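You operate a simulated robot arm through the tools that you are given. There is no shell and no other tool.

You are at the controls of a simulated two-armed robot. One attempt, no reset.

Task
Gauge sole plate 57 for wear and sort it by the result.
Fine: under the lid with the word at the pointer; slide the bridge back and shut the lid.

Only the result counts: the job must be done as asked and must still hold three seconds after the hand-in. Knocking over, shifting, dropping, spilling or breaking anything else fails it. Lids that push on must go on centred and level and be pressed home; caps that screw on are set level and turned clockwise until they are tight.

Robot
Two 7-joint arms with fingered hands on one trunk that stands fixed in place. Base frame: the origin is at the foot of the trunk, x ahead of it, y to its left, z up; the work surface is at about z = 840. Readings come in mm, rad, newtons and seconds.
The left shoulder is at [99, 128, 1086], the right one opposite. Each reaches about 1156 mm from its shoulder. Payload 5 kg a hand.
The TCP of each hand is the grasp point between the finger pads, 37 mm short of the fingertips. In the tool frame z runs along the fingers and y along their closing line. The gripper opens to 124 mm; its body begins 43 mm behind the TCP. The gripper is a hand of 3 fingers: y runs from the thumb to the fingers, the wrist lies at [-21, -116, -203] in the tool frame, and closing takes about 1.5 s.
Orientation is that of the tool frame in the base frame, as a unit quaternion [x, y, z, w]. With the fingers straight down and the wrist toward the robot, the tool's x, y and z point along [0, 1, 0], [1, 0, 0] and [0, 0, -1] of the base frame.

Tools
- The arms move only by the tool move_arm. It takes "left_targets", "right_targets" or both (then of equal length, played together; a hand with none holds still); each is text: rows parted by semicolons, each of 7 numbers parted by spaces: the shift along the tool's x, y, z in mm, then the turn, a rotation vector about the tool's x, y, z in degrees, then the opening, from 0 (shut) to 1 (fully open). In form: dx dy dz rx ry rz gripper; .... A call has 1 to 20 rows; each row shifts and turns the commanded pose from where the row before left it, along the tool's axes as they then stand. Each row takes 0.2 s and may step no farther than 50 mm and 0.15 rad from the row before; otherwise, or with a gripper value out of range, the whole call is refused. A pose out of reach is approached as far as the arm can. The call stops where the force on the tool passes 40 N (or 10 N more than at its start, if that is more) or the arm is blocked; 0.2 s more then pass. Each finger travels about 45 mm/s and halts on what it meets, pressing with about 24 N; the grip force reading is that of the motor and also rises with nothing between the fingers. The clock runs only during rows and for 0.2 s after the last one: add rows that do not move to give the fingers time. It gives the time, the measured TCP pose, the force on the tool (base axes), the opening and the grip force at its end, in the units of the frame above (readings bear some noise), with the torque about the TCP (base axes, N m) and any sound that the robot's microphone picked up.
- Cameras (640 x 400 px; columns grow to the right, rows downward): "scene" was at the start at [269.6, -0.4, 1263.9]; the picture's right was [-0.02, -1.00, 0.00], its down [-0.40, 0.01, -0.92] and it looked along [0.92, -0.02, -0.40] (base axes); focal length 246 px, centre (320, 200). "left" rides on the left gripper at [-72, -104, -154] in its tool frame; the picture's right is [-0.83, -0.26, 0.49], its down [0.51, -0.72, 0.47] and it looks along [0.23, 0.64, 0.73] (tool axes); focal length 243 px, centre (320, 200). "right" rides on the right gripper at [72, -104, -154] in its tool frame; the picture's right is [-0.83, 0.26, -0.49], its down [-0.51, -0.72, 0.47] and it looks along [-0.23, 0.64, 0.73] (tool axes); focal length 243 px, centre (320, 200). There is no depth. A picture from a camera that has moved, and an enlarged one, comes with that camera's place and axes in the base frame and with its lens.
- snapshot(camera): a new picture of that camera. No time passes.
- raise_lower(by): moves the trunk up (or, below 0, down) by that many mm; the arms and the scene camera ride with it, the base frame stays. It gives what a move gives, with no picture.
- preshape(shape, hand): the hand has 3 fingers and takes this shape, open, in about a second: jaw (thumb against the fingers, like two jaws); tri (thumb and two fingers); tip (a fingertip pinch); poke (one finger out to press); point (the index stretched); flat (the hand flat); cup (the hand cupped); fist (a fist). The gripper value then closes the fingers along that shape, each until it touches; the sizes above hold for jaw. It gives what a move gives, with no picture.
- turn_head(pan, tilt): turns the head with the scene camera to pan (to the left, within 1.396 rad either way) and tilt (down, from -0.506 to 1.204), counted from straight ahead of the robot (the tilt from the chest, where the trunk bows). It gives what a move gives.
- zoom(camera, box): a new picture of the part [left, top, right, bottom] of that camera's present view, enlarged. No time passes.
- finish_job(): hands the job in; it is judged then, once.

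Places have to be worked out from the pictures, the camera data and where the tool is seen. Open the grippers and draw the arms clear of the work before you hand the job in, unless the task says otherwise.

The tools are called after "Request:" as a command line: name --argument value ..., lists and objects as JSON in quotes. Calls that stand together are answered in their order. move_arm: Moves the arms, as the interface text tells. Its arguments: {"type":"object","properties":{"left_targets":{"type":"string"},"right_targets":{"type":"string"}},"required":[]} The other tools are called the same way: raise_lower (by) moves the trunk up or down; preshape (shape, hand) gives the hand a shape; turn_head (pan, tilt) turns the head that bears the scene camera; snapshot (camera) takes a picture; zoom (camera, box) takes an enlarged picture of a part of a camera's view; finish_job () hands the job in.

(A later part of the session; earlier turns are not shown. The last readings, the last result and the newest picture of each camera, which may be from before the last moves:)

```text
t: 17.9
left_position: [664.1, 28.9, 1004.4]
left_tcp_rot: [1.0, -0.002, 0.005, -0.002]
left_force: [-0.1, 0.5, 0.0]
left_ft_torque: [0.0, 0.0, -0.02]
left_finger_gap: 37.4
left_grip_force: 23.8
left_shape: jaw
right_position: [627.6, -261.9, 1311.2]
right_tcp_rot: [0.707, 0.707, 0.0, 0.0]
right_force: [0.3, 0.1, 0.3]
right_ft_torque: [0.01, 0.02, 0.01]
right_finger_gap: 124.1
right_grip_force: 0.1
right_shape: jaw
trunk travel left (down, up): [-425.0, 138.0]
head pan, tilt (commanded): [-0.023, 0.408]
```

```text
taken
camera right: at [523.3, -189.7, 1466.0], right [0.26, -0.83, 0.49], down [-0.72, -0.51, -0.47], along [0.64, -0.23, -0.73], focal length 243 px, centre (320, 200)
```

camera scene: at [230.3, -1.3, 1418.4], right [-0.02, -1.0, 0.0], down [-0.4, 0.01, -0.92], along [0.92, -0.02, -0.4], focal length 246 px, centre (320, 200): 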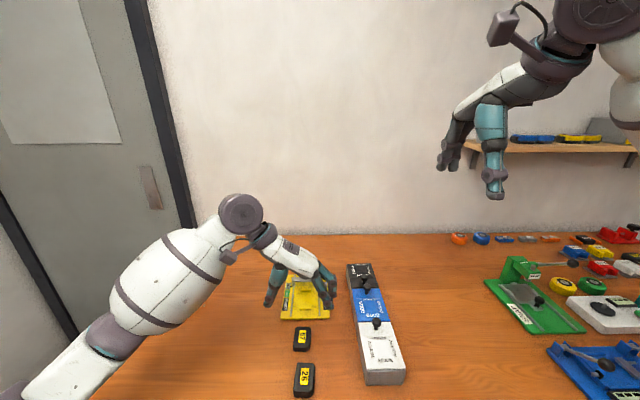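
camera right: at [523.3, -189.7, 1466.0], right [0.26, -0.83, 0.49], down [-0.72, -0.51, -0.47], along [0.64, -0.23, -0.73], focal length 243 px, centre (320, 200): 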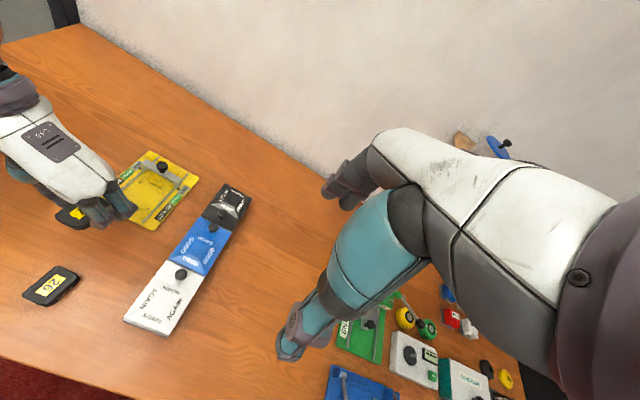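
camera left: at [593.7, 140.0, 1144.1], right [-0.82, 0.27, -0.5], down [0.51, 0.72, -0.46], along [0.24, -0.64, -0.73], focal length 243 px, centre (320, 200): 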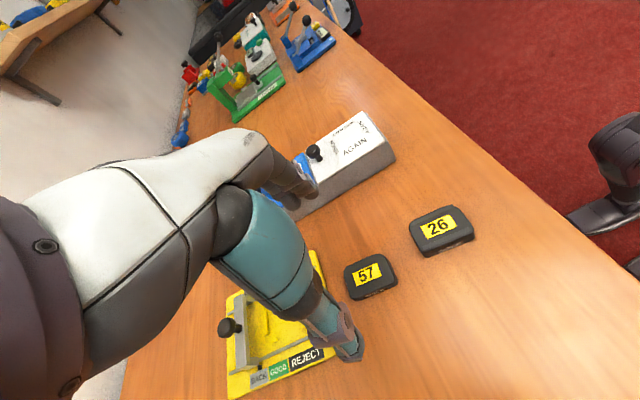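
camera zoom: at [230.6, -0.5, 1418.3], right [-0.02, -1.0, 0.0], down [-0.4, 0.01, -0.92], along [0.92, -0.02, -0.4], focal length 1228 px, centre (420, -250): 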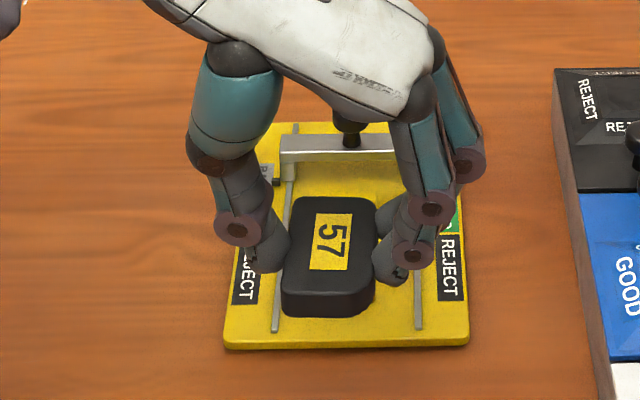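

The plate hangs level in the grip. Before seating it I want to see its underside, so I lift it and roll it 30° toward the right, while the right hand turns so its camera can look across at it.

Request:
move_arm --left_targets "0 0 -40 0 0 0 0;0 0 -40 0 0 0 0;0 0 -40 0 0 0 0;0 0 -40 0 0 0 0;0 0 -40 0 0 0 0;0 0 0 -7.5 0 0 0;0 0 0 -7.5 0 0 0;0 0 0 -7.5 0 0 0;0 0 0 -7.5 0 0 0;0 0 0 0 0 0 0;0 0 0 0 0 0 0;0 0 0 0 0 0 0;0 0 0 0 0 0 0;0 0 0 0 0 0 0;0 0 0 0 0 0 0;0 0 0 0 0 0 0;0 0 0 0 0 0 0" --right_targets "0 0 0 0 0 -8.2 1;0 0 0 0 0 -8.2 1;0 0 0 0 0 -8.2 1;0 0 0 0 0 -8.2 1;0 0 0 0 0 -8.2 1;0 0 0 0 0 -8.2 1;0 0 0 0 0 -8.2 1;0 0 0 0 0 -8.2 1;0 0 0 0 0 -8.2 1;0 0 0 0 0 -8.2 1;0 0 0 0 0 -8 1;0 0 0 -7.5 0 0 1;0 0 0 -7.5 0 0 1;0 0 0 -7.5 0 0 1;0 0 0 -7.5 0 0 1;0 0 0 -7.5 0 0 1;0 0 0 -7.5 0 0 1"

Request:
snapshot --camera "right"

Request:
snapshot --camera "scene"

```text
t: 21.6
left_position: [660.1, 29.1, 1203.8]
left_tcp_rot: [0.966, -0.004, 0.004, 0.257]
left_force: [-0.4, -0.6, -1.0]
left_ft_torque: [0.05, -0.03, 0.01]
left_finger_gap: 37.3
left_grip_force: 24.6
left_shape: jaw
right_position: [623.4, -261.2, 1310.7]
right_tcp_rot: [0.382, 0.911, 0.149, 0.039]
right_force: [-0.3, -0.3, 0.1]
right_ft_torque: [0.03, 0.0, -0.05]
right_finger_gap: 124.0
right_grip_force: 0.1
right_shape: jaw
right hand out of reach, approached as far as the arm can: row 6, 7, 8, 9, 10, 11, 12, 13, 14, 15, 16, 17
trunk travel left (down, up): [-425.0, 138.0]
head pan, tilt (commanded): [-0.023, 0.408]
```

```text
taken
camera right: at [472.8, -315.9, 1428.3], right [0.67, -0.53, 0.51], down [-0.05, -0.72, -0.69], along [0.74, 0.44, -0.52], focal length 243 px, centre (320, 200)
```

right: 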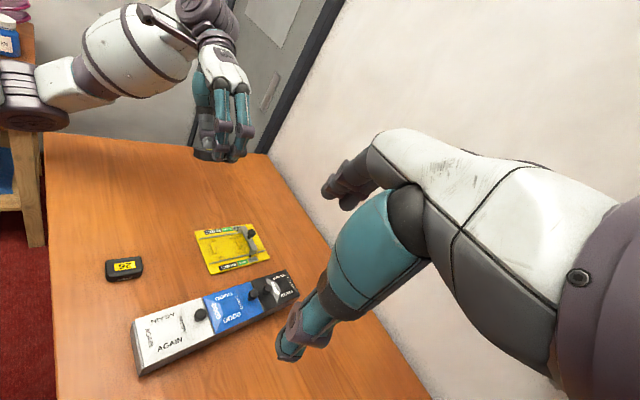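

```text
taken
camera scene: at [230.9, -1.5, 1418.2], right [-0.02, -1.0, 0.0], down [-0.4, 0.01, -0.92], along [0.92, -0.02, -0.4], focal length 246 px, centre (320, 200)
```

scene: 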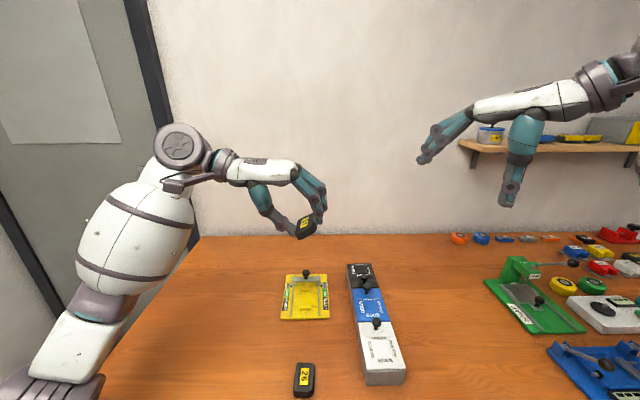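

The right wrist could not turn all the way at this height, but its camera already faces the held plate. I zoom in on it.

Request:
zoom --camera "right" --box '[180, 80, 270, 170]'

Request:
zoom --camera "scene" --box '[230, 140, 350, 250]'

```text
4.44 times, centred on (225, 125) of right
camera zoom: at [472.8, -315.9, 1428.3], right [0.67, -0.53, 0.51], down [-0.05, -0.72, -0.69], along [0.74, 0.44, -0.52], focal length 1078 px, centre (742, 533)
```

zoom: 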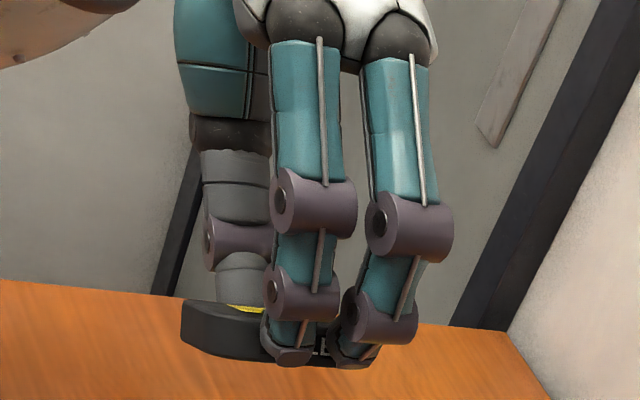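

```text
3.64 times, centred on (290, 195) of scene
camera zoom: at [230.9, -1.5, 1418.2], right [-0.02, -1.0, 0.0], down [-0.4, 0.01, -0.92], along [0.92, -0.02, -0.4], focal length 893 px, centre (429, 218)
```

zoom: 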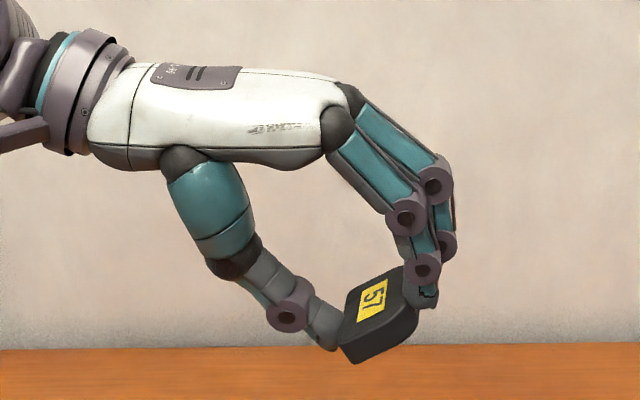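

The plate's bottom is still nearly edge-on to the right camera, so I roll the left hand a further 40° to face the underside toward it.

Request:
move_arm --left_targets "0 0 0 -8 0 0 0;0 0 0 -8 0 0 0;0 0 0 -8 0 0 0;0 0 0 -8 0 0 0;0 0 0 -8 0 0 0;0 0 0 0 0 0 0"

Request:
snapshot --camera "right"

Request:
zoom --camera "right" --box '[180, 80, 280, 180]'

Request:
zoom --camera "scene" --box '[230, 140, 350, 250]'

```text
t: 22.9
left_position: [660.6, 31.4, 1206.0]
left_tcp_rot: [0.82, -0.004, 0.003, 0.573]
left_force: [-1.5, -0.3, -0.8]
left_ft_torque: [0.01, -0.01, -0.02]
left_finger_gap: 37.2
left_grip_force: 23.8
left_shape: jaw
right_position: [622.7, -260.4, 1309.5]
right_tcp_rot: [0.382, 0.911, 0.148, 0.039]
right_force: [0.4, 0.9, -0.2]
right_ft_torque: [0.02, -0.01, -0.01]
right_finger_gap: 124.3
right_grip_force: 0.0
right_shape: jaw
trunk travel left (down, up): [-425.0, 138.0]
head pan, tilt (commanded): [-0.023, 0.408]
```

```text
taken
camera right: at [472.4, -314.2, 1428.9], right [0.67, -0.53, 0.51], down [-0.05, -0.73, -0.69], along [0.74, 0.44, -0.52], focal length 243 px, centre (320, 200)
```

right: 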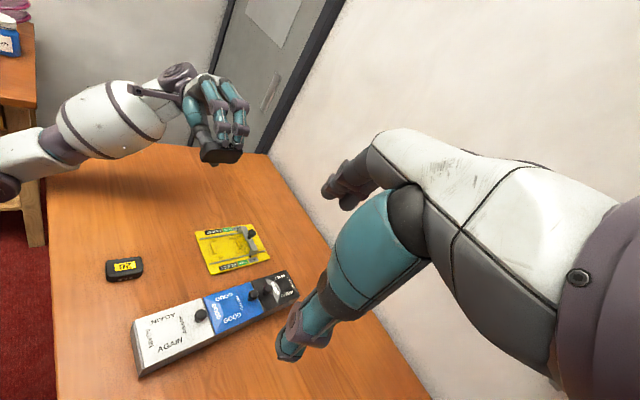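

```text
4.00 times, centred on (230, 130) of right
camera zoom: at [472.4, -314.2, 1428.9], right [0.67, -0.53, 0.51], down [-0.05, -0.73, -0.69], along [0.74, 0.44, -0.52], focal length 970 px, centre (680, 480)
```

zoom: 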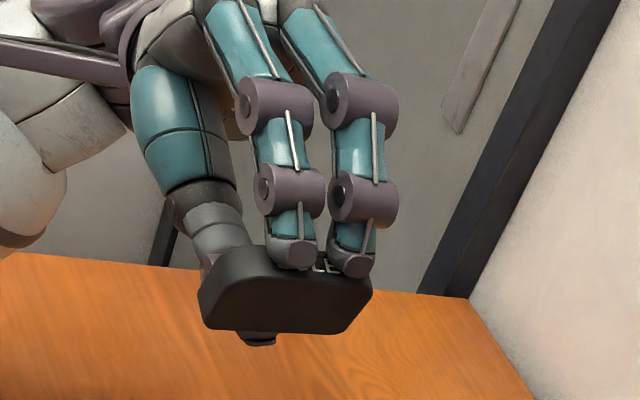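

```text
3.64 times, centred on (290, 195) of scene
camera zoom: at [230.6, 0.2, 1418.4], right [-0.02, -1.0, 0.0], down [-0.4, 0.01, -0.92], along [0.92, -0.02, -0.4], focal length 893 px, centre (429, 218)
```

zoom: 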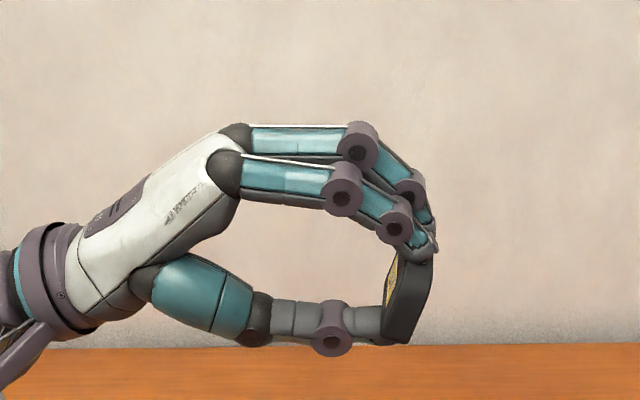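

The underside is plain black with no strips or markings. I zoom tighter from both cameras to see the end profile of the pad.

Request:
zoom --camera "scene" --box '[325, 195, 355, 240]'

Request:
zoom --camera "right" --box '[225, 135, 280, 170]'

```text
8.89 times, centred on (340, 218) of scene
camera zoom: at [230.6, 0.2, 1418.4], right [-0.02, -1.0, 0.0], down [-0.4, 0.01, -0.92], along [0.92, -0.02, -0.4], focal length 2182 px, centre (142, 44)
```

zoom: 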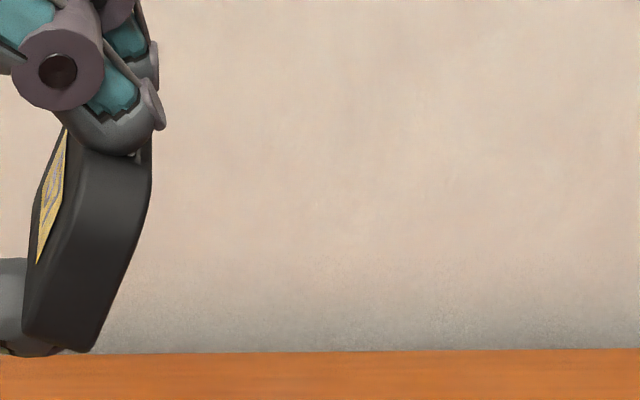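

```text
11.43 times, centred on (252, 152) of right
camera zoom: at [472.4, -314.2, 1428.9], right [0.67, -0.53, 0.51], down [-0.05, -0.73, -0.69], along [0.74, 0.44, -0.52], focal length 2773 px, centre (1091, 743)
```

zoom: 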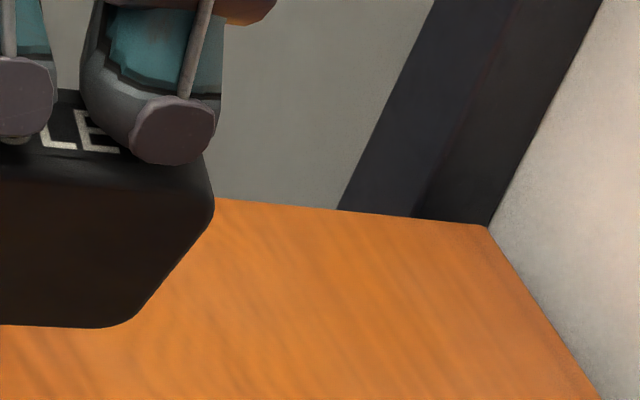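

Underside is flat and clean, so the pad goes in label up, long side along x. Readings so far: nest centre about (795, 29), bridge beam front at x ≈ 850 with its underside about 17 mm above the gauge floor. I level the hand and bring the plate over the nest.

Request:
move_arm --left_targets "0 0 0 8 0 0 0;0 0 0 8 0 0 0;0 0 0 8 0 0 0;0 0 0 8 0 0 0;0 0 0 8 0 0 0;0 0 0 7.5 0 0 0;0 0 0 7.5 0 0 0;0 0 0 7.5 0 0 0;0 0 0 7.5 0 0 0;33.2 0 0 0 0 0 0;33.2 0 0 0 0 0 0;33.2 0 0 0 0 0 0;33.2 0 0 0 0 0 0;0 0 40 0 0 0 0;0 0 40 0 0 0 0;0 0 40 0 0 0 0;0 0 40 0 0 0 0;0 0 40 0 0 0 0;0 0 30 0 0 0 0;0 0 0 0 0 0 0"

Request:
snapshot --camera "scene"

Request:
zoom --camera "scene" --box '[260, 240, 350, 325]'

Request:
snapshot --camera "left"

```text
t: 27.1
left_position: [793.4, 28.8, 977.2]
left_tcp_rot: [1.0, -0.002, 0.005, -0.002]
left_force: [0.2, 0.5, -0.4]
left_ft_torque: [0.03, 0.0, 0.0]
left_finger_gap: 37.0
left_grip_force: 23.3
left_shape: jaw
right_position: [623.9, -260.6, 1310.4]
right_tcp_rot: [0.383, 0.911, 0.148, 0.039]
right_force: [-0.2, 0.1, -0.2]
right_ft_torque: [0.02, -0.01, 0.0]
right_finger_gap: 124.1
right_grip_force: 0.0
right_shape: jaw
trunk travel left (down, up): [-425.0, 138.0]
head pan, tilt (commanded): [-0.023, 0.408]
```

```text
taken
camera scene: at [230.3, -0.5, 1418.4], right [-0.02, -1.0, 0.0], down [-0.4, 0.01, -0.92], along [0.92, -0.02, -0.4], focal length 246 px, centre (320, 200)
```

scene: 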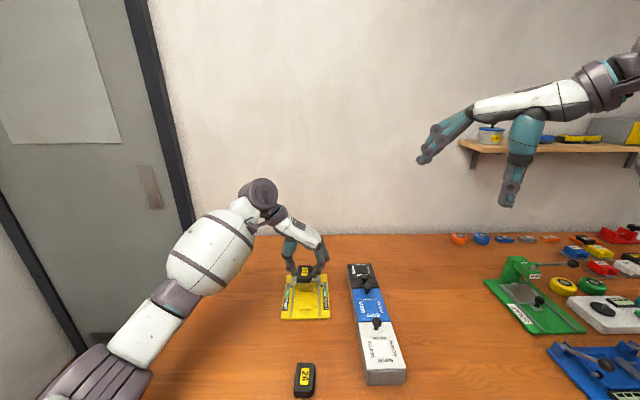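

```text
4.71 times, centred on (305, 282) of scene
camera zoom: at [230.3, -0.5, 1418.4], right [-0.02, -1.0, 0.0], down [-0.4, 0.01, -0.92], along [0.92, -0.02, -0.4], focal length 1155 px, centre (391, -188)
```

zoom: 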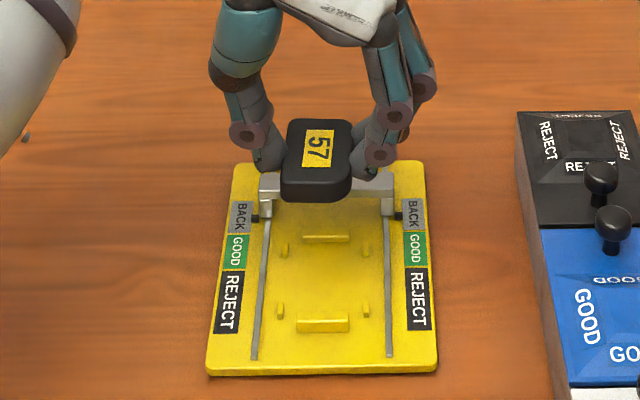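

```text
taken
camera left: at [718.8, 131.7, 1130.2], right [-0.82, 0.27, -0.5], down [0.51, 0.72, -0.46], along [0.24, -0.64, -0.73], focal length 243 px, centre (320, 200)
```

left: 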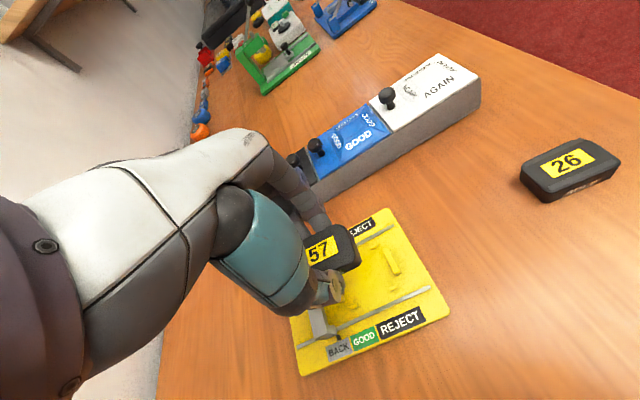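

The plate hovers over the gauge. Now I zoom in on the plate and on the empty nest to compare their positions more precisely.

Request:
zoom --camera "scene" --box '[290, 258, 345, 293]'

Request:
zoom --camera "scene" --box '[300, 285, 350, 317]'

Request:
zoom --camera "scene" --box '[303, 285, 343, 317]'

Request:
zoom --camera "left" --box '[290, 200, 450, 380]'

```text
11.43 times, centred on (318, 276) of scene
camera zoom: at [230.3, -0.5, 1418.4], right [-0.02, -1.0, 0.0], down [-0.4, 0.01, -0.92], along [0.92, -0.02, -0.4], focal length 2806 px, centre (349, -663)
```

zoom: 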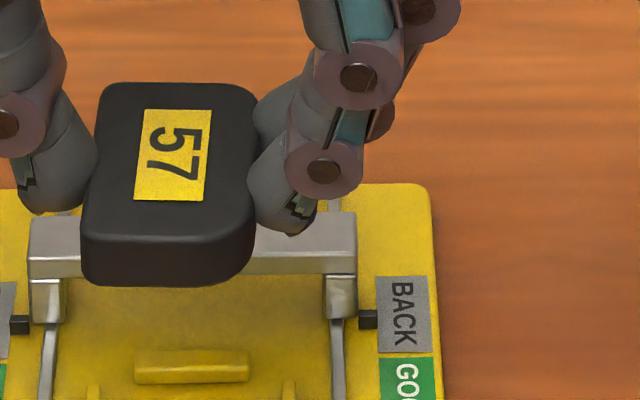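

```text
12.50 times, centred on (325, 301) of scene
camera zoom: at [230.3, -0.5, 1418.4], right [-0.02, -1.0, 0.0], down [-0.4, 0.01, -0.92], along [0.92, -0.02, -0.4], focal length 3069 px, centre (258, -1062)
```

zoom: 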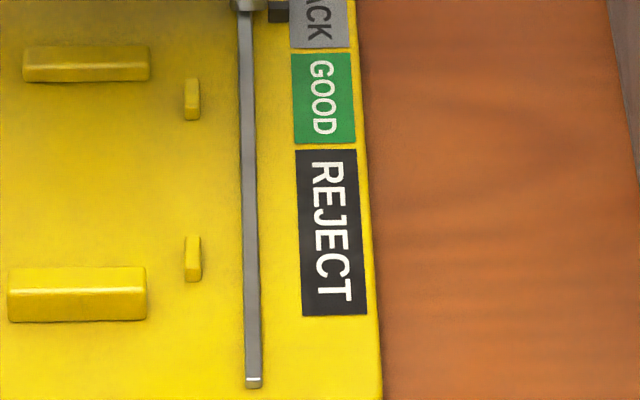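

```text
12.50 times, centred on (323, 301) of scene
camera zoom: at [230.3, -0.5, 1418.4], right [-0.02, -1.0, 0.0], down [-0.4, 0.01, -0.92], along [0.92, -0.02, -0.4], focal length 3069 px, centre (282, -1062)
```

zoom: 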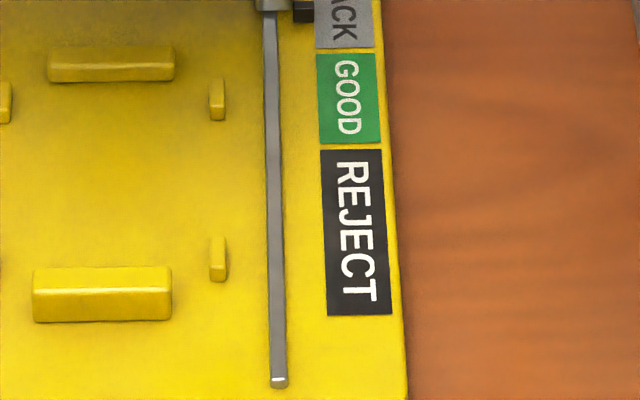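

```text
2.22 times, centred on (370, 290) of left
camera zoom: at [718.8, 131.7, 1130.2], right [-0.82, 0.27, -0.5], down [0.51, 0.72, -0.46], along [0.24, -0.64, -0.73], focal length 539 px, centre (209, 0)
```

zoom: 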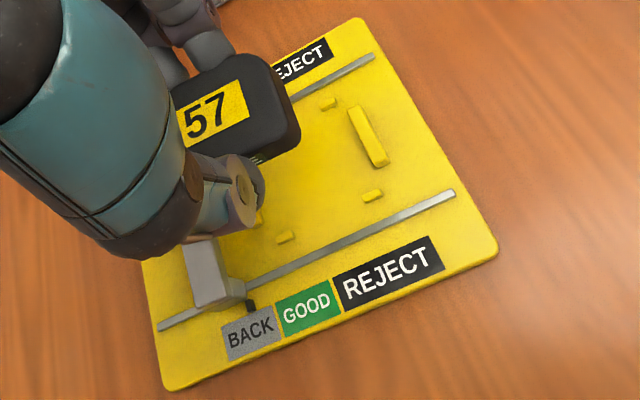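

Nest centre comes out at (792, 28.7), and the held plate is at about (793.5, 30.3) with a slight yaw of −2.3°. I correct that offset and yaw, then lower to about 8 mm above the floor.

Request:
move_arm --left_targets "-1.5 1.5 0 0 0 -2.3 0;0 0 30 0 0 0 0;0 0 30 0 0 0 0;0 0 15 0 0 0 0;0 0 5 0 0 0 0;0 0 0 0 0 0 0;0 0 0 0 0 0 0"

Request:
zoom --camera "scene" --box '[280, 265, 340, 317]'

Request:
zoom --camera "left" --box '[270, 150, 450, 350]'

Request:
zoom --camera "right" --box '[180, 180, 290, 290]'

```text
t: 28.8
left_position: [793.7, 29.7, 897.4]
left_tcp_rot: [1.0, 0.018, 0.005, -0.001]
left_force: [0.7, 0.2, -0.9]
left_ft_torque: [0.01, -0.01, -0.01]
left_finger_gap: 37.1
left_grip_force: 24.2
left_shape: jaw
right_position: [623.3, -260.4, 1310.7]
right_tcp_rot: [0.382, 0.911, 0.147, 0.039]
right_force: [-0.1, 1.2, -0.2]
right_ft_torque: [0.01, 0.0, -0.01]
right_finger_gap: 124.2
right_grip_force: 0.0
right_shape: jaw
trunk travel left (down, up): [-425.0, 138.0]
head pan, tilt (commanded): [-0.023, 0.408]
```

```text
7.69 times, centred on (310, 291) of scene
camera zoom: at [230.6, -0.4, 1418.4], right [-0.02, -1.0, 0.0], down [-0.4, 0.01, -0.92], along [0.92, -0.02, -0.4], focal length 1888 px, centre (397, -500)
```

zoom: 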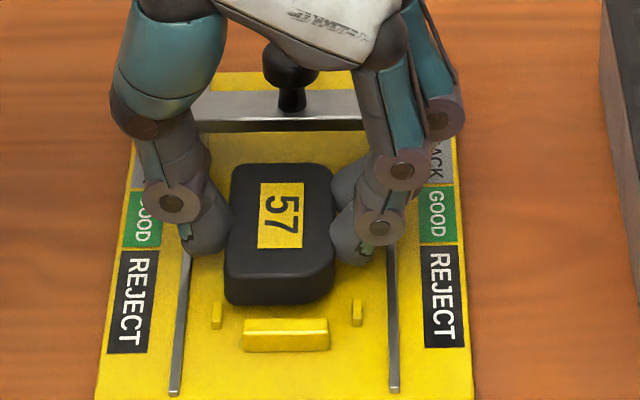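

```text
2.00 times, centred on (360, 250) of left
camera zoom: at [715.3, 129.8, 1049.9], right [-0.83, 0.23, -0.5], down [0.48, 0.74, -0.46], along [0.26, -0.63, -0.73], focal length 485 px, centre (240, 100)
```

zoom: 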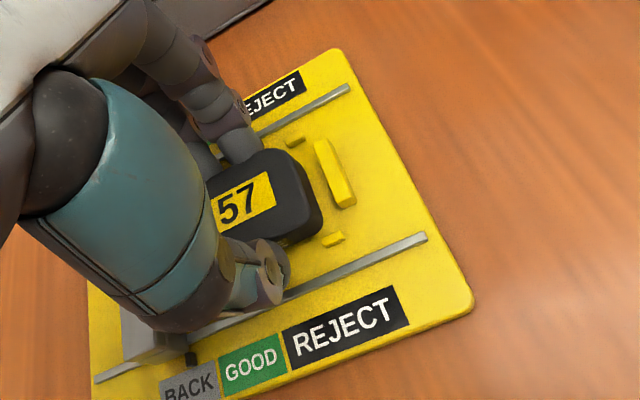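

```text
3.64 times, centred on (235, 235) of right
camera zoom: at [472.4, -314.8, 1428.7], right [0.67, -0.53, 0.51], down [-0.05, -0.73, -0.69], along [0.74, 0.44, -0.52], focal length 882 px, centre (629, 73)
```

zoom: 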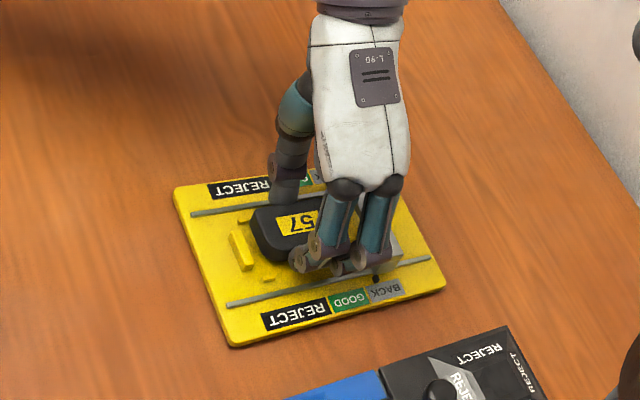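

The plate sits over the nest with 3–5 mm to spare at each end and about 2 mm too far left. I nudge it 2 mm right, lower it the last 9 mm and watch the force.

Request:
move_arm --left_targets "-1 2 0 0 0 0 0;0 0 4 0 0 0 0;0 0 3 0 0 0 0;0 0 2 0 0 0 0;0 0 0 0 0 0 0"

Request:
zoom --camera "scene" --box '[280, 265, 340, 317]'

Request:
zoom --camera "left" --box '[330, 190, 450, 300]'

```text
t: 29.9
left_position: [791.7, 27.0, 892.1]
left_tcp_rot: [1.0, 0.018, 0.007, -0.001]
left_force: [1.0, 1.5, 20.6]
left_ft_torque: [0.0, -0.18, 0.04]
left_finger_gap: 38.3
left_grip_force: 24.4
left_shape: jaw
right_position: [620.7, -261.0, 1311.2]
right_tcp_rot: [0.382, 0.911, 0.149, 0.039]
right_force: [0.1, -0.6, 0.4]
right_ft_torque: [0.02, 0.04, 0.03]
right_finger_gap: 123.9
right_grip_force: 0.1
right_shape: jaw
trunk travel left (down, up): [-425.0, 138.0]
head pan, tilt (commanded): [-0.023, 0.408]
```

```text
7.69 times, centred on (310, 291) of scene
camera zoom: at [228.0, -0.5, 1419.0], right [-0.02, -1.0, 0.0], down [-0.4, 0.01, -0.92], along [0.92, -0.02, -0.4], focal length 1888 px, centre (397, -500)
```

zoom: 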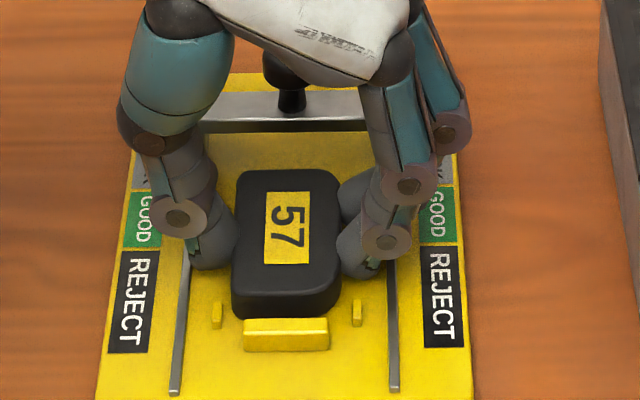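

```text
3.64 times, centred on (390, 245) of left
camera zoom: at [712.5, 127.5, 1044.2], right [-0.83, 0.23, -0.5], down [0.49, 0.74, -0.46], along [0.27, -0.63, -0.73], focal length 882 px, centre (66, 36)
```

zoom: 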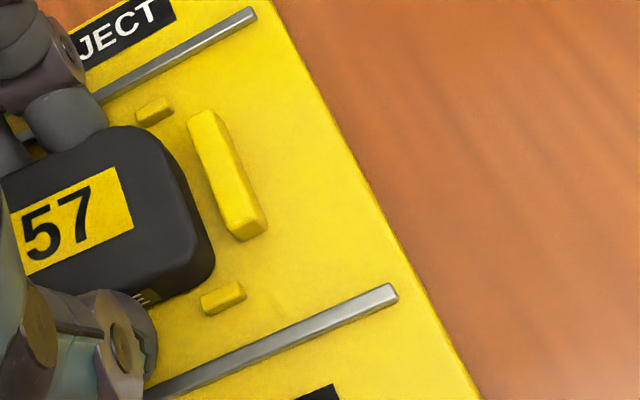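

Contact came at TCP z = 892, a few mm earlier than expected, with about 20 N upward. I need to see whether the plate is on the floor or something is catching, so I look closely from all three cameras.

Request:
zoom --camera "right" --box '[210, 220, 260, 260]'

Request:
zoom --camera "scene" --box '[292, 280, 332, 312]'

Request:
zoom --camera "left" --box '[325, 200, 395, 260]'

```text
10.00 times, centred on (235, 240) of right
camera zoom: at [469.8, -314.9, 1429.9], right [0.67, -0.53, 0.51], down [-0.05, -0.73, -0.69], along [0.74, 0.44, -0.51], focal length 2426 px, centre (1170, -200)
```

zoom: 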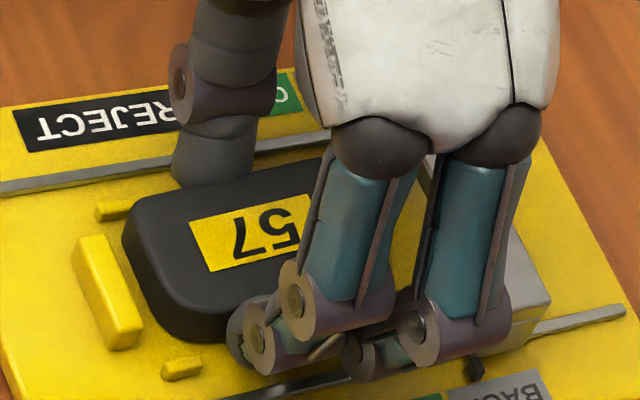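

```text
12.50 times, centred on (312, 296) of scene
camera zoom: at [228.0, -0.5, 1419.0], right [-0.02, -1.0, 0.0], down [-0.4, 0.01, -0.92], along [0.92, -0.02, -0.4], focal length 3069 px, centre (420, -1000)
```

zoom: 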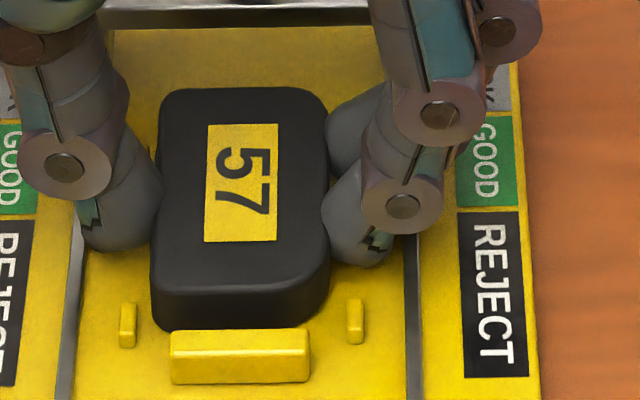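

```text
6.67 times, centred on (360, 230) of left
camera zoom: at [712.5, 127.5, 1044.2], right [-0.83, 0.23, -0.5], down [0.49, 0.74, -0.46], along [0.27, -0.63, -0.73], focal length 1618 px, centre (53, 0)
```

zoom: 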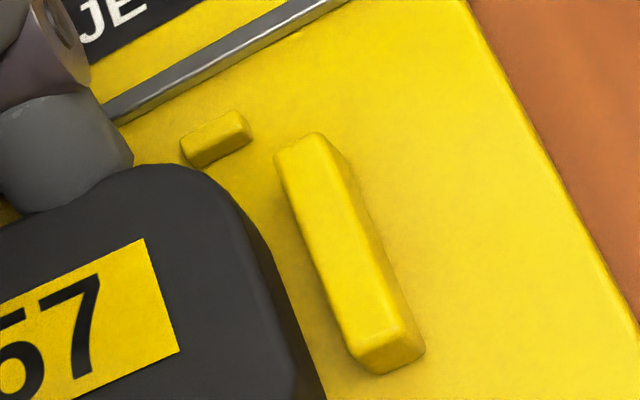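

Plate and nest line up: about 4–5 mm clear of each bar and even gaps to the pegs. I ease the push off by 2 mm and open the fingers part-way to let the plate settle, then look.

Request:
move_arm --left_targets "0 0 -2 0 0 0 0;0 0 0 0 0 0 0.32;0 0 0 0 0 0 0.38;0 0 0 0 0 0 0.45;0 0 0 0 0 0 0.5;0 0 0 0 0 0 0.5"

Request:
zoom --camera "scene" --box '[292, 280, 332, 312]'

Request:
zoom --camera "right" --box '[210, 220, 260, 260]'

```text
t: 31.4
left_position: [792.7, 25.7, 888.4]
left_tcp_rot: [1.0, 0.019, 0.004, -0.002]
left_force: [-0.2, -1.1, 1.9]
left_ft_torque: [-0.05, 0.06, -0.08]
left_finger_gap: 61.4
left_grip_force: 0.0
left_shape: jaw
right_position: [622.8, -260.2, 1310.6]
right_tcp_rot: [0.382, 0.911, 0.148, 0.038]
right_force: [-0.4, 0.0, 0.4]
right_ft_torque: [0.02, 0.03, 0.0]
right_finger_gap: 124.1
right_grip_force: 0.0
right_shape: jaw
trunk travel left (down, up): [-425.0, 138.0]
head pan, tilt (commanded): [-0.023, 0.408]
```

```text
12.50 times, centred on (312, 296) of scene
camera zoom: at [230.5, -0.8, 1418.2], right [-0.02, -1.0, 0.0], down [-0.4, 0.01, -0.92], along [0.92, -0.02, -0.4], focal length 3069 px, centre (420, -1000)
```

zoom: 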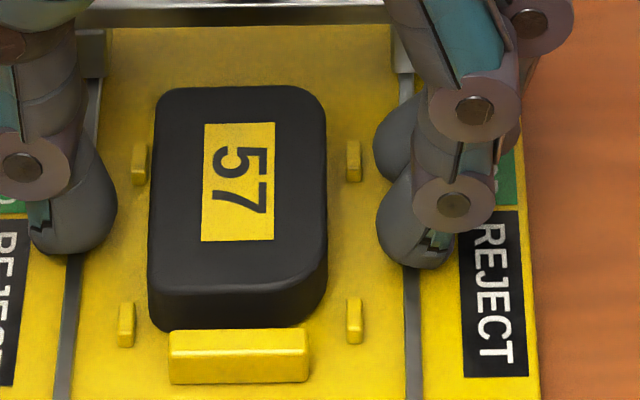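

```text
10.00 times, centred on (235, 240) of right
camera zoom: at [472.3, -315.2, 1428.5], right [0.67, -0.53, 0.51], down [-0.05, -0.72, -0.69], along [0.74, 0.44, -0.52], focal length 2426 px, centre (1170, -200)
```

zoom: 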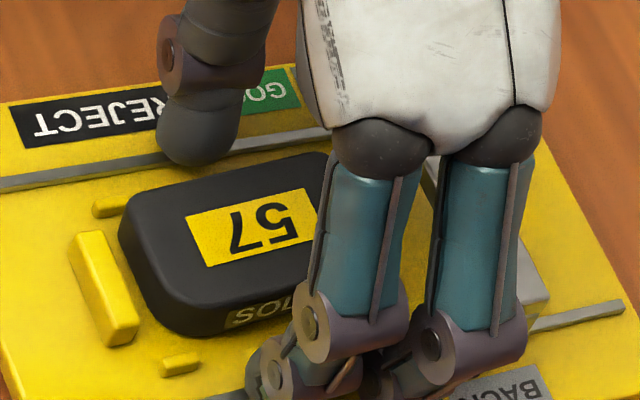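

The plate's far edge projects higher than it should, which puts the plate about 4 mm too far out with its far end riding on the far bar. I'll re-grip, lift slightly, shift 4.5 mm toward the robot, and set it down again.

Request:
move_arm --left_targets "0 0 0 0 0 0 0.3;0 0 0 0 0 0 0.1;0 0 0 0 0 0 0;0 0 0 0 0 0 0;0 0 -4 0 0 0 0;-4.5 0 0 0 0 0 0;0 0 0 0 0 0 0;0 0 0 0 0 0 0"

Request:
zoom --camera "scene" --box '[292, 280, 332, 312]'

Request:
zoom --camera "right" --box '[210, 220, 260, 260]'

```text
t: 33.1
left_position: [790.9, 27.7, 894.4]
left_tcp_rot: [1.0, 0.019, 0.005, -0.002]
left_force: [-1.2, -0.1, -0.2]
left_ft_torque: [0.01, 0.0, 0.02]
left_finger_gap: 37.6
left_grip_force: 24.4
left_shape: jaw
right_position: [623.2, -260.0, 1310.9]
right_tcp_rot: [0.382, 0.911, 0.147, 0.04]
right_force: [0.2, 1.0, 1.0]
right_ft_torque: [0.0, -0.01, -0.01]
right_finger_gap: 124.0
right_grip_force: 0.1
right_shape: jaw
trunk travel left (down, up): [-425.0, 138.0]
head pan, tilt (commanded): [-0.023, 0.408]
```

```text
12.50 times, centred on (312, 296) of scene
camera zoom: at [230.7, -0.5, 1418.3], right [-0.02, -1.0, 0.0], down [-0.4, 0.01, -0.92], along [0.92, -0.02, -0.4], focal length 3069 px, centre (420, -1000)
```

zoom: 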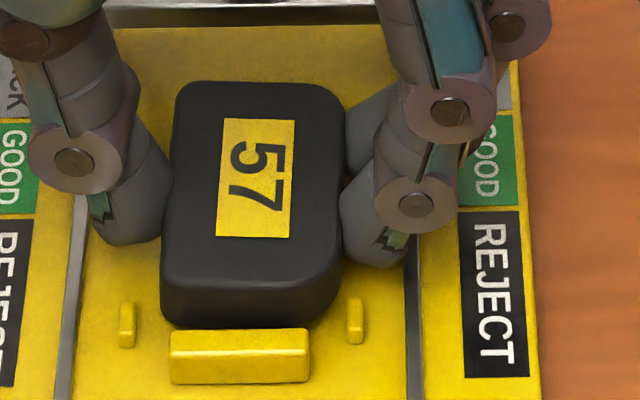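

```text
10.00 times, centred on (235, 240) of right
camera zoom: at [472.5, -314.9, 1428.7], right [0.67, -0.53, 0.51], down [-0.05, -0.73, -0.69], along [0.74, 0.44, -0.52], focal length 2426 px, centre (1170, -200)
```

zoom: 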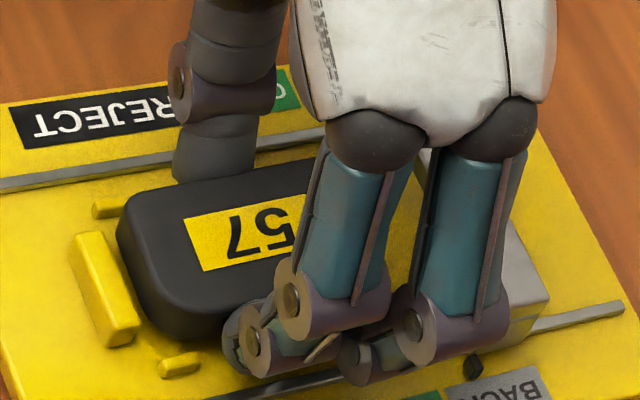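

Closing nudged the plate about 3 mm to the right, and the arm is still settling. I add a left shift of 2.5 mm, wait for it to settle, and read the pose again.

Request:
move_arm --left_targets "0 -2.5 0 0 0 0 0;0 0 0 0 0 0 0;0 0 0 0 0 0 0;0 0 0 0 0 0 0;0 0 0 0 0 0 0"

Request:
zoom --camera "scene" --box '[292, 280, 332, 312]'

Request:
zoom --camera "left" --box '[325, 190, 415, 270]'

```text
t: 34.4
left_position: [789.0, 29.4, 894.3]
left_tcp_rot: [1.0, 0.018, 0.006, -0.002]
left_force: [0.4, 0.3, 0.2]
left_ft_torque: [0.02, -0.03, -0.03]
left_finger_gap: 37.8
left_grip_force: 24.6
left_shape: jaw
right_position: [622.9, -260.8, 1310.0]
right_tcp_rot: [0.382, 0.912, 0.147, 0.039]
right_force: [0.1, -0.3, 0.8]
right_ft_torque: [-0.01, 0.0, -0.02]
right_finger_gap: 123.8
right_grip_force: 0.1
right_shape: jaw
trunk travel left (down, up): [-425.0, 138.0]
head pan, tilt (commanded): [-0.023, 0.408]
```

```text
12.50 times, centred on (312, 296) of scene
camera zoom: at [230.6, -0.4, 1418.3], right [-0.02, -1.0, 0.0], down [-0.4, 0.01, -0.92], along [0.92, -0.02, -0.4], focal length 3069 px, centre (420, -1000)
```

zoom: 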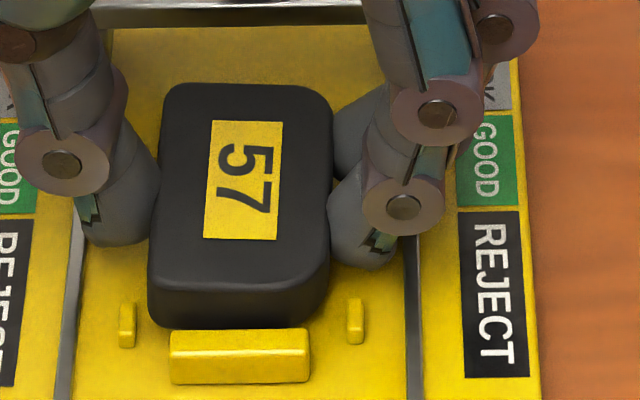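

```text
5.00 times, centred on (370, 230) of left
camera zoom: at [710.5, 129.5, 1047.3], right [-0.83, 0.23, -0.5], down [0.48, 0.74, -0.46], along [0.26, -0.63, -0.73], focal length 1213 px, centre (70, 50)
```

zoom: 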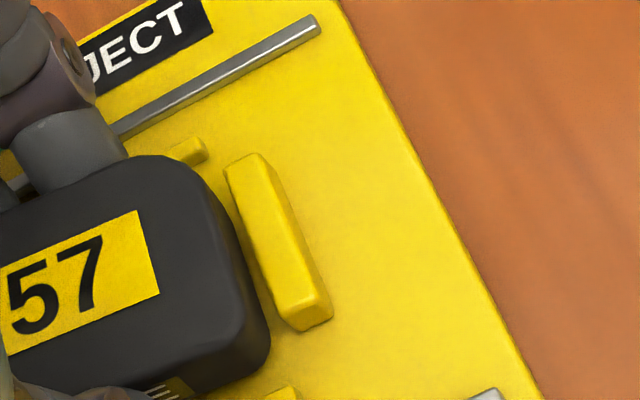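

To settle where the gauge floor really is, I zoom in on the front edge of the yellow base and on the bars to measure their heights.

Request:
zoom --camera "scene" --box '[278, 305, 308, 325]'

Request:
zoom --camera "scene" --box '[300, 300, 340, 325]'

Request:
zoom --camera "right" --box '[195, 225, 235, 275]'

```text
16.00 times, centred on (293, 315) of scene
camera zoom: at [230.6, -0.4, 1418.3], right [-0.02, -1.0, 0.0], down [-0.4, 0.01, -0.92], along [0.92, -0.02, -0.4], focal length 3928 px, centre (752, -1640)
```

zoom: 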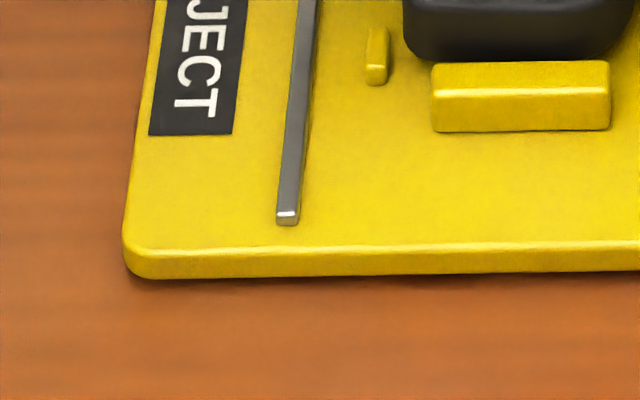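

```text
16.00 times, centred on (320, 312) of scene
camera zoom: at [230.6, -0.4, 1418.3], right [-0.02, -1.0, 0.0], down [-0.4, 0.01, -0.92], along [0.92, -0.02, -0.4], focal length 3928 px, centre (320, -1600)
```

zoom: 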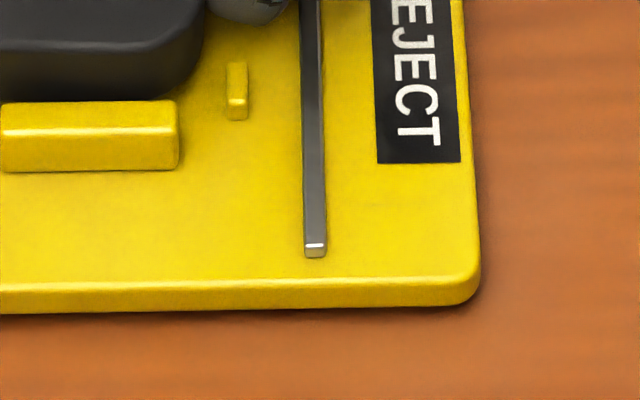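

```text
8.00 times, centred on (215, 250) of right
camera zoom: at [472.4, -314.8, 1428.7], right [0.67, -0.53, 0.51], down [-0.05, -0.73, -0.69], along [0.74, 0.44, -0.52], focal length 1941 px, centre (1160, -200)
```

zoom: 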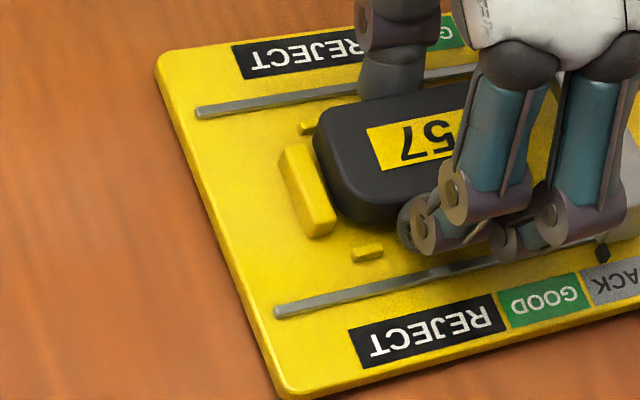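

The floor is at about z = 847.5, the near bar is about 9 mm tall and the far bar about 6 mm, so the plate had been resting on the far bar. It is now about 4 mm nearer, so I lower it 5 mm and release again.

Request:
move_arm --left_targets "0 0 3 0 0 0 0;0 0 2 0 0 0 0;0 0 0 0 0 0 0;0 0 0 0 0 0 0.34;0 0 0 0 0 0 0.4;0 0 0 0 0 0 0.46;0 0 0 0 0 0 0.5;0 0 0 0 0 0 0.5"

Request:
zoom --camera "scene" --box '[292, 280, 332, 312]'

Request:
zoom --camera "right" --box '[210, 220, 260, 260]'

```text
t: 36.1
left_position: [789.4, 30.5, 889.2]
left_tcp_rot: [1.0, 0.019, 0.006, -0.002]
left_force: [0.4, 7.8, 11.5]
left_ft_torque: [-0.13, -0.21, 0.13]
left_finger_gap: 58.2
left_grip_force: 0.0
left_shape: jaw
right_position: [622.1, -258.9, 1311.1]
right_tcp_rot: [0.381, 0.912, 0.148, 0.039]
right_force: [-0.2, -0.7, -0.3]
right_ft_torque: [0.0, 0.02, 0.03]
right_finger_gap: 124.0
right_grip_force: 0.1
right_shape: jaw
trunk travel left (down, up): [-425.0, 138.0]
head pan, tilt (commanded): [-0.023, 0.408]
```

```text
12.50 times, centred on (312, 296) of scene
camera zoom: at [229.1, 0.5, 1418.6], right [-0.02, -1.0, 0.0], down [-0.4, 0.01, -0.92], along [0.92, -0.02, -0.4], focal length 3069 px, centre (420, -1000)
```

zoom: 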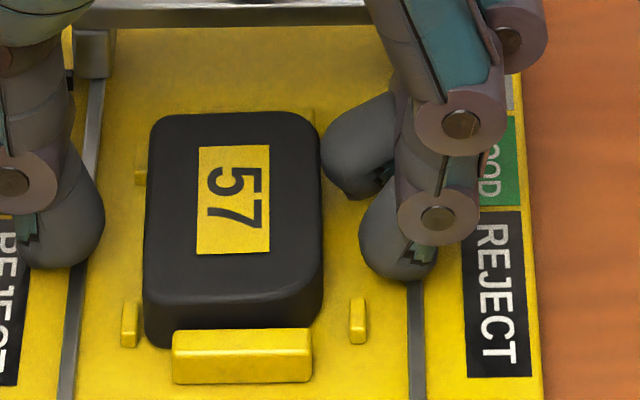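

```text
10.00 times, centred on (235, 240) of right
camera zoom: at [470.9, -313.9, 1429.5], right [0.67, -0.53, 0.51], down [-0.05, -0.73, -0.69], along [0.74, 0.44, -0.51], focal length 2426 px, centre (1170, -200)
```

zoom: 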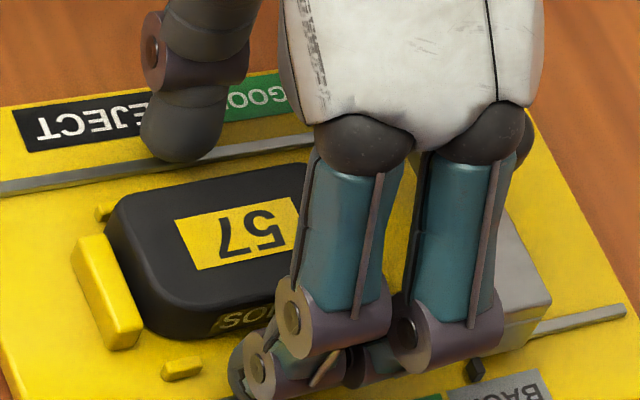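

The plate dropped flat into the nest: its far edge now shows where a level, seated plate should. One fingertip rests on the far peg (11 N), so I lift the hand straight up.

Request:
move_arm --left_targets "0 0 -5 0 0 0 0.5;0 0 -10 0 0 0 0.5;0 0 -30 0 0 0 0.6;0 0 -40 0 0 0 0.8;0 0 -40 0 0 0 1;0 0 0 0 0 0 1"

Request:
zoom --camera "scene" --box '[275, 260, 345, 325]'

Request:
zoom --camera "right" --box '[190, 215, 280, 280]'

Request:
zoom --camera "left" --box '[290, 200, 450, 380]'

```text
t: 37.5
left_position: [790.0, 27.1, 1011.7]
left_tcp_rot: [1.0, 0.019, 0.005, -0.002]
left_force: [-0.4, -0.1, 0.0]
left_ft_torque: [0.0, 0.0, -0.02]
left_finger_gap: 123.6
left_grip_force: 0.1
left_shape: jaw
right_position: [623.3, -259.3, 1310.4]
right_tcp_rot: [0.382, 0.911, 0.148, 0.039]
right_force: [0.5, 0.2, -0.4]
right_ft_torque: [-0.04, 0.02, -0.01]
right_finger_gap: 124.1
right_grip_force: 0.0
right_shape: jaw
trunk travel left (down, up): [-425.0, 138.0]
head pan, tilt (commanded): [-0.023, 0.408]
```

```text
6.15 times, centred on (310, 292) of scene
camera zoom: at [230.9, -0.2, 1418.2], right [-0.02, -1.0, 0.0], down [-0.4, 0.01, -0.92], along [0.92, -0.02, -0.4], focal length 1511 px, centre (382, -369)
```

zoom: 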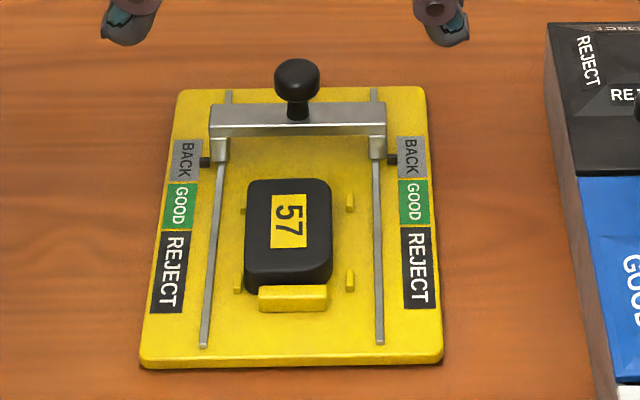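

```text
6.15 times, centred on (235, 248) of right
camera zoom: at [472.7, -314.6, 1428.6], right [0.67, -0.53, 0.51], down [-0.05, -0.73, -0.69], along [0.74, 0.44, -0.52], focal length 1493 px, centre (843, -92)
```

zoom: 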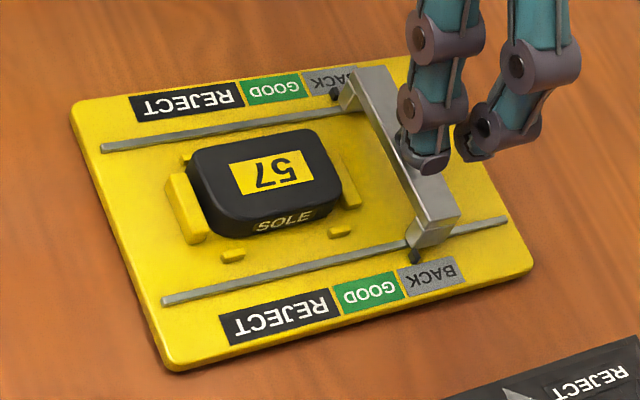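

```text
2.22 times, centred on (370, 290) of left
camera zoom: at [711.6, 127.9, 1165.9], right [-0.83, 0.23, -0.5], down [0.48, 0.74, -0.46], along [0.26, -0.63, -0.73], focal length 539 px, centre (209, 0)
```

zoom: 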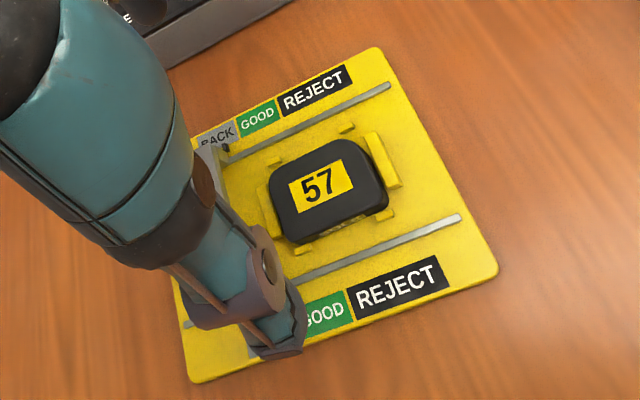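

Plate 57 appears to be in the nest, close to the near bar and the left pegs. I zoom in to check that no edge rides on a peg.

Request:
zoom --camera "left" --box '[345, 245, 415, 320]'

Request:
zoom --camera "scene" --box '[297, 285, 327, 315]'

Request:
zoom --camera "right" --box '[210, 228, 250, 258]'

```text
5.33 times, centred on (380, 282) of left
camera zoom: at [711.6, 127.9, 1165.9], right [-0.83, 0.23, -0.5], down [0.48, 0.74, -0.46], along [0.26, -0.63, -0.73], focal length 1294 px, centre (0, -240)
```

zoom: 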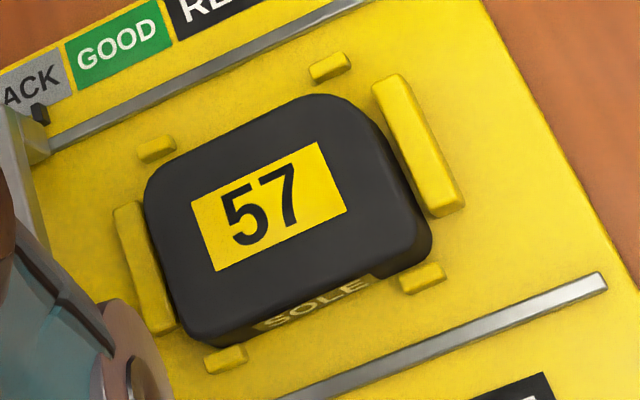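

```text
13.33 times, centred on (312, 300) of scene
camera zoom: at [230.9, -0.2, 1418.2], right [-0.02, -1.0, 0.0], down [-0.4, 0.01, -0.92], along [0.92, -0.02, -0.4], focal length 3273 px, centre (427, -1133)
```

zoom: 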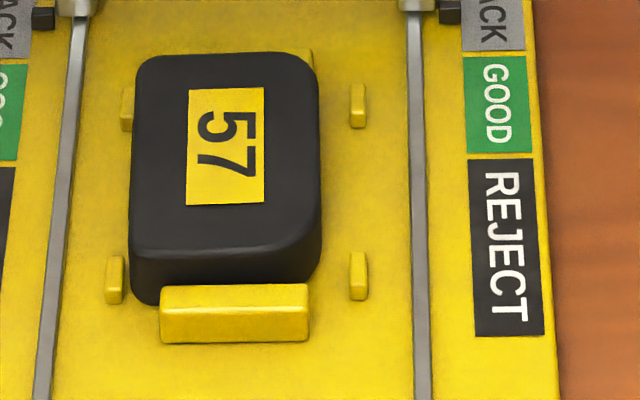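

```text
13.33 times, centred on (230, 243) of right
camera zoom: at [472.7, -314.6, 1428.6], right [0.67, -0.53, 0.51], down [-0.05, -0.73, -0.69], along [0.74, 0.44, -0.52], focal length 3235 px, centre (1520, -373)
```

zoom: 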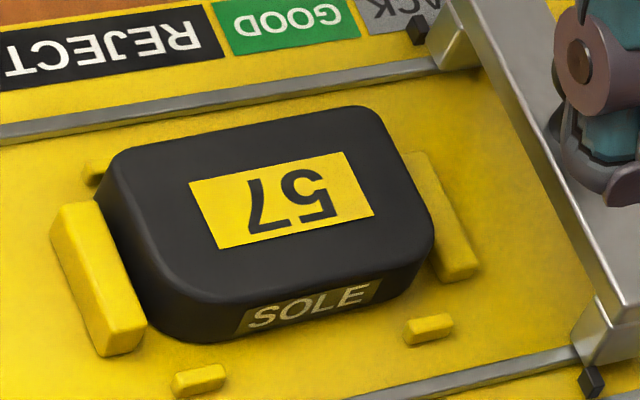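

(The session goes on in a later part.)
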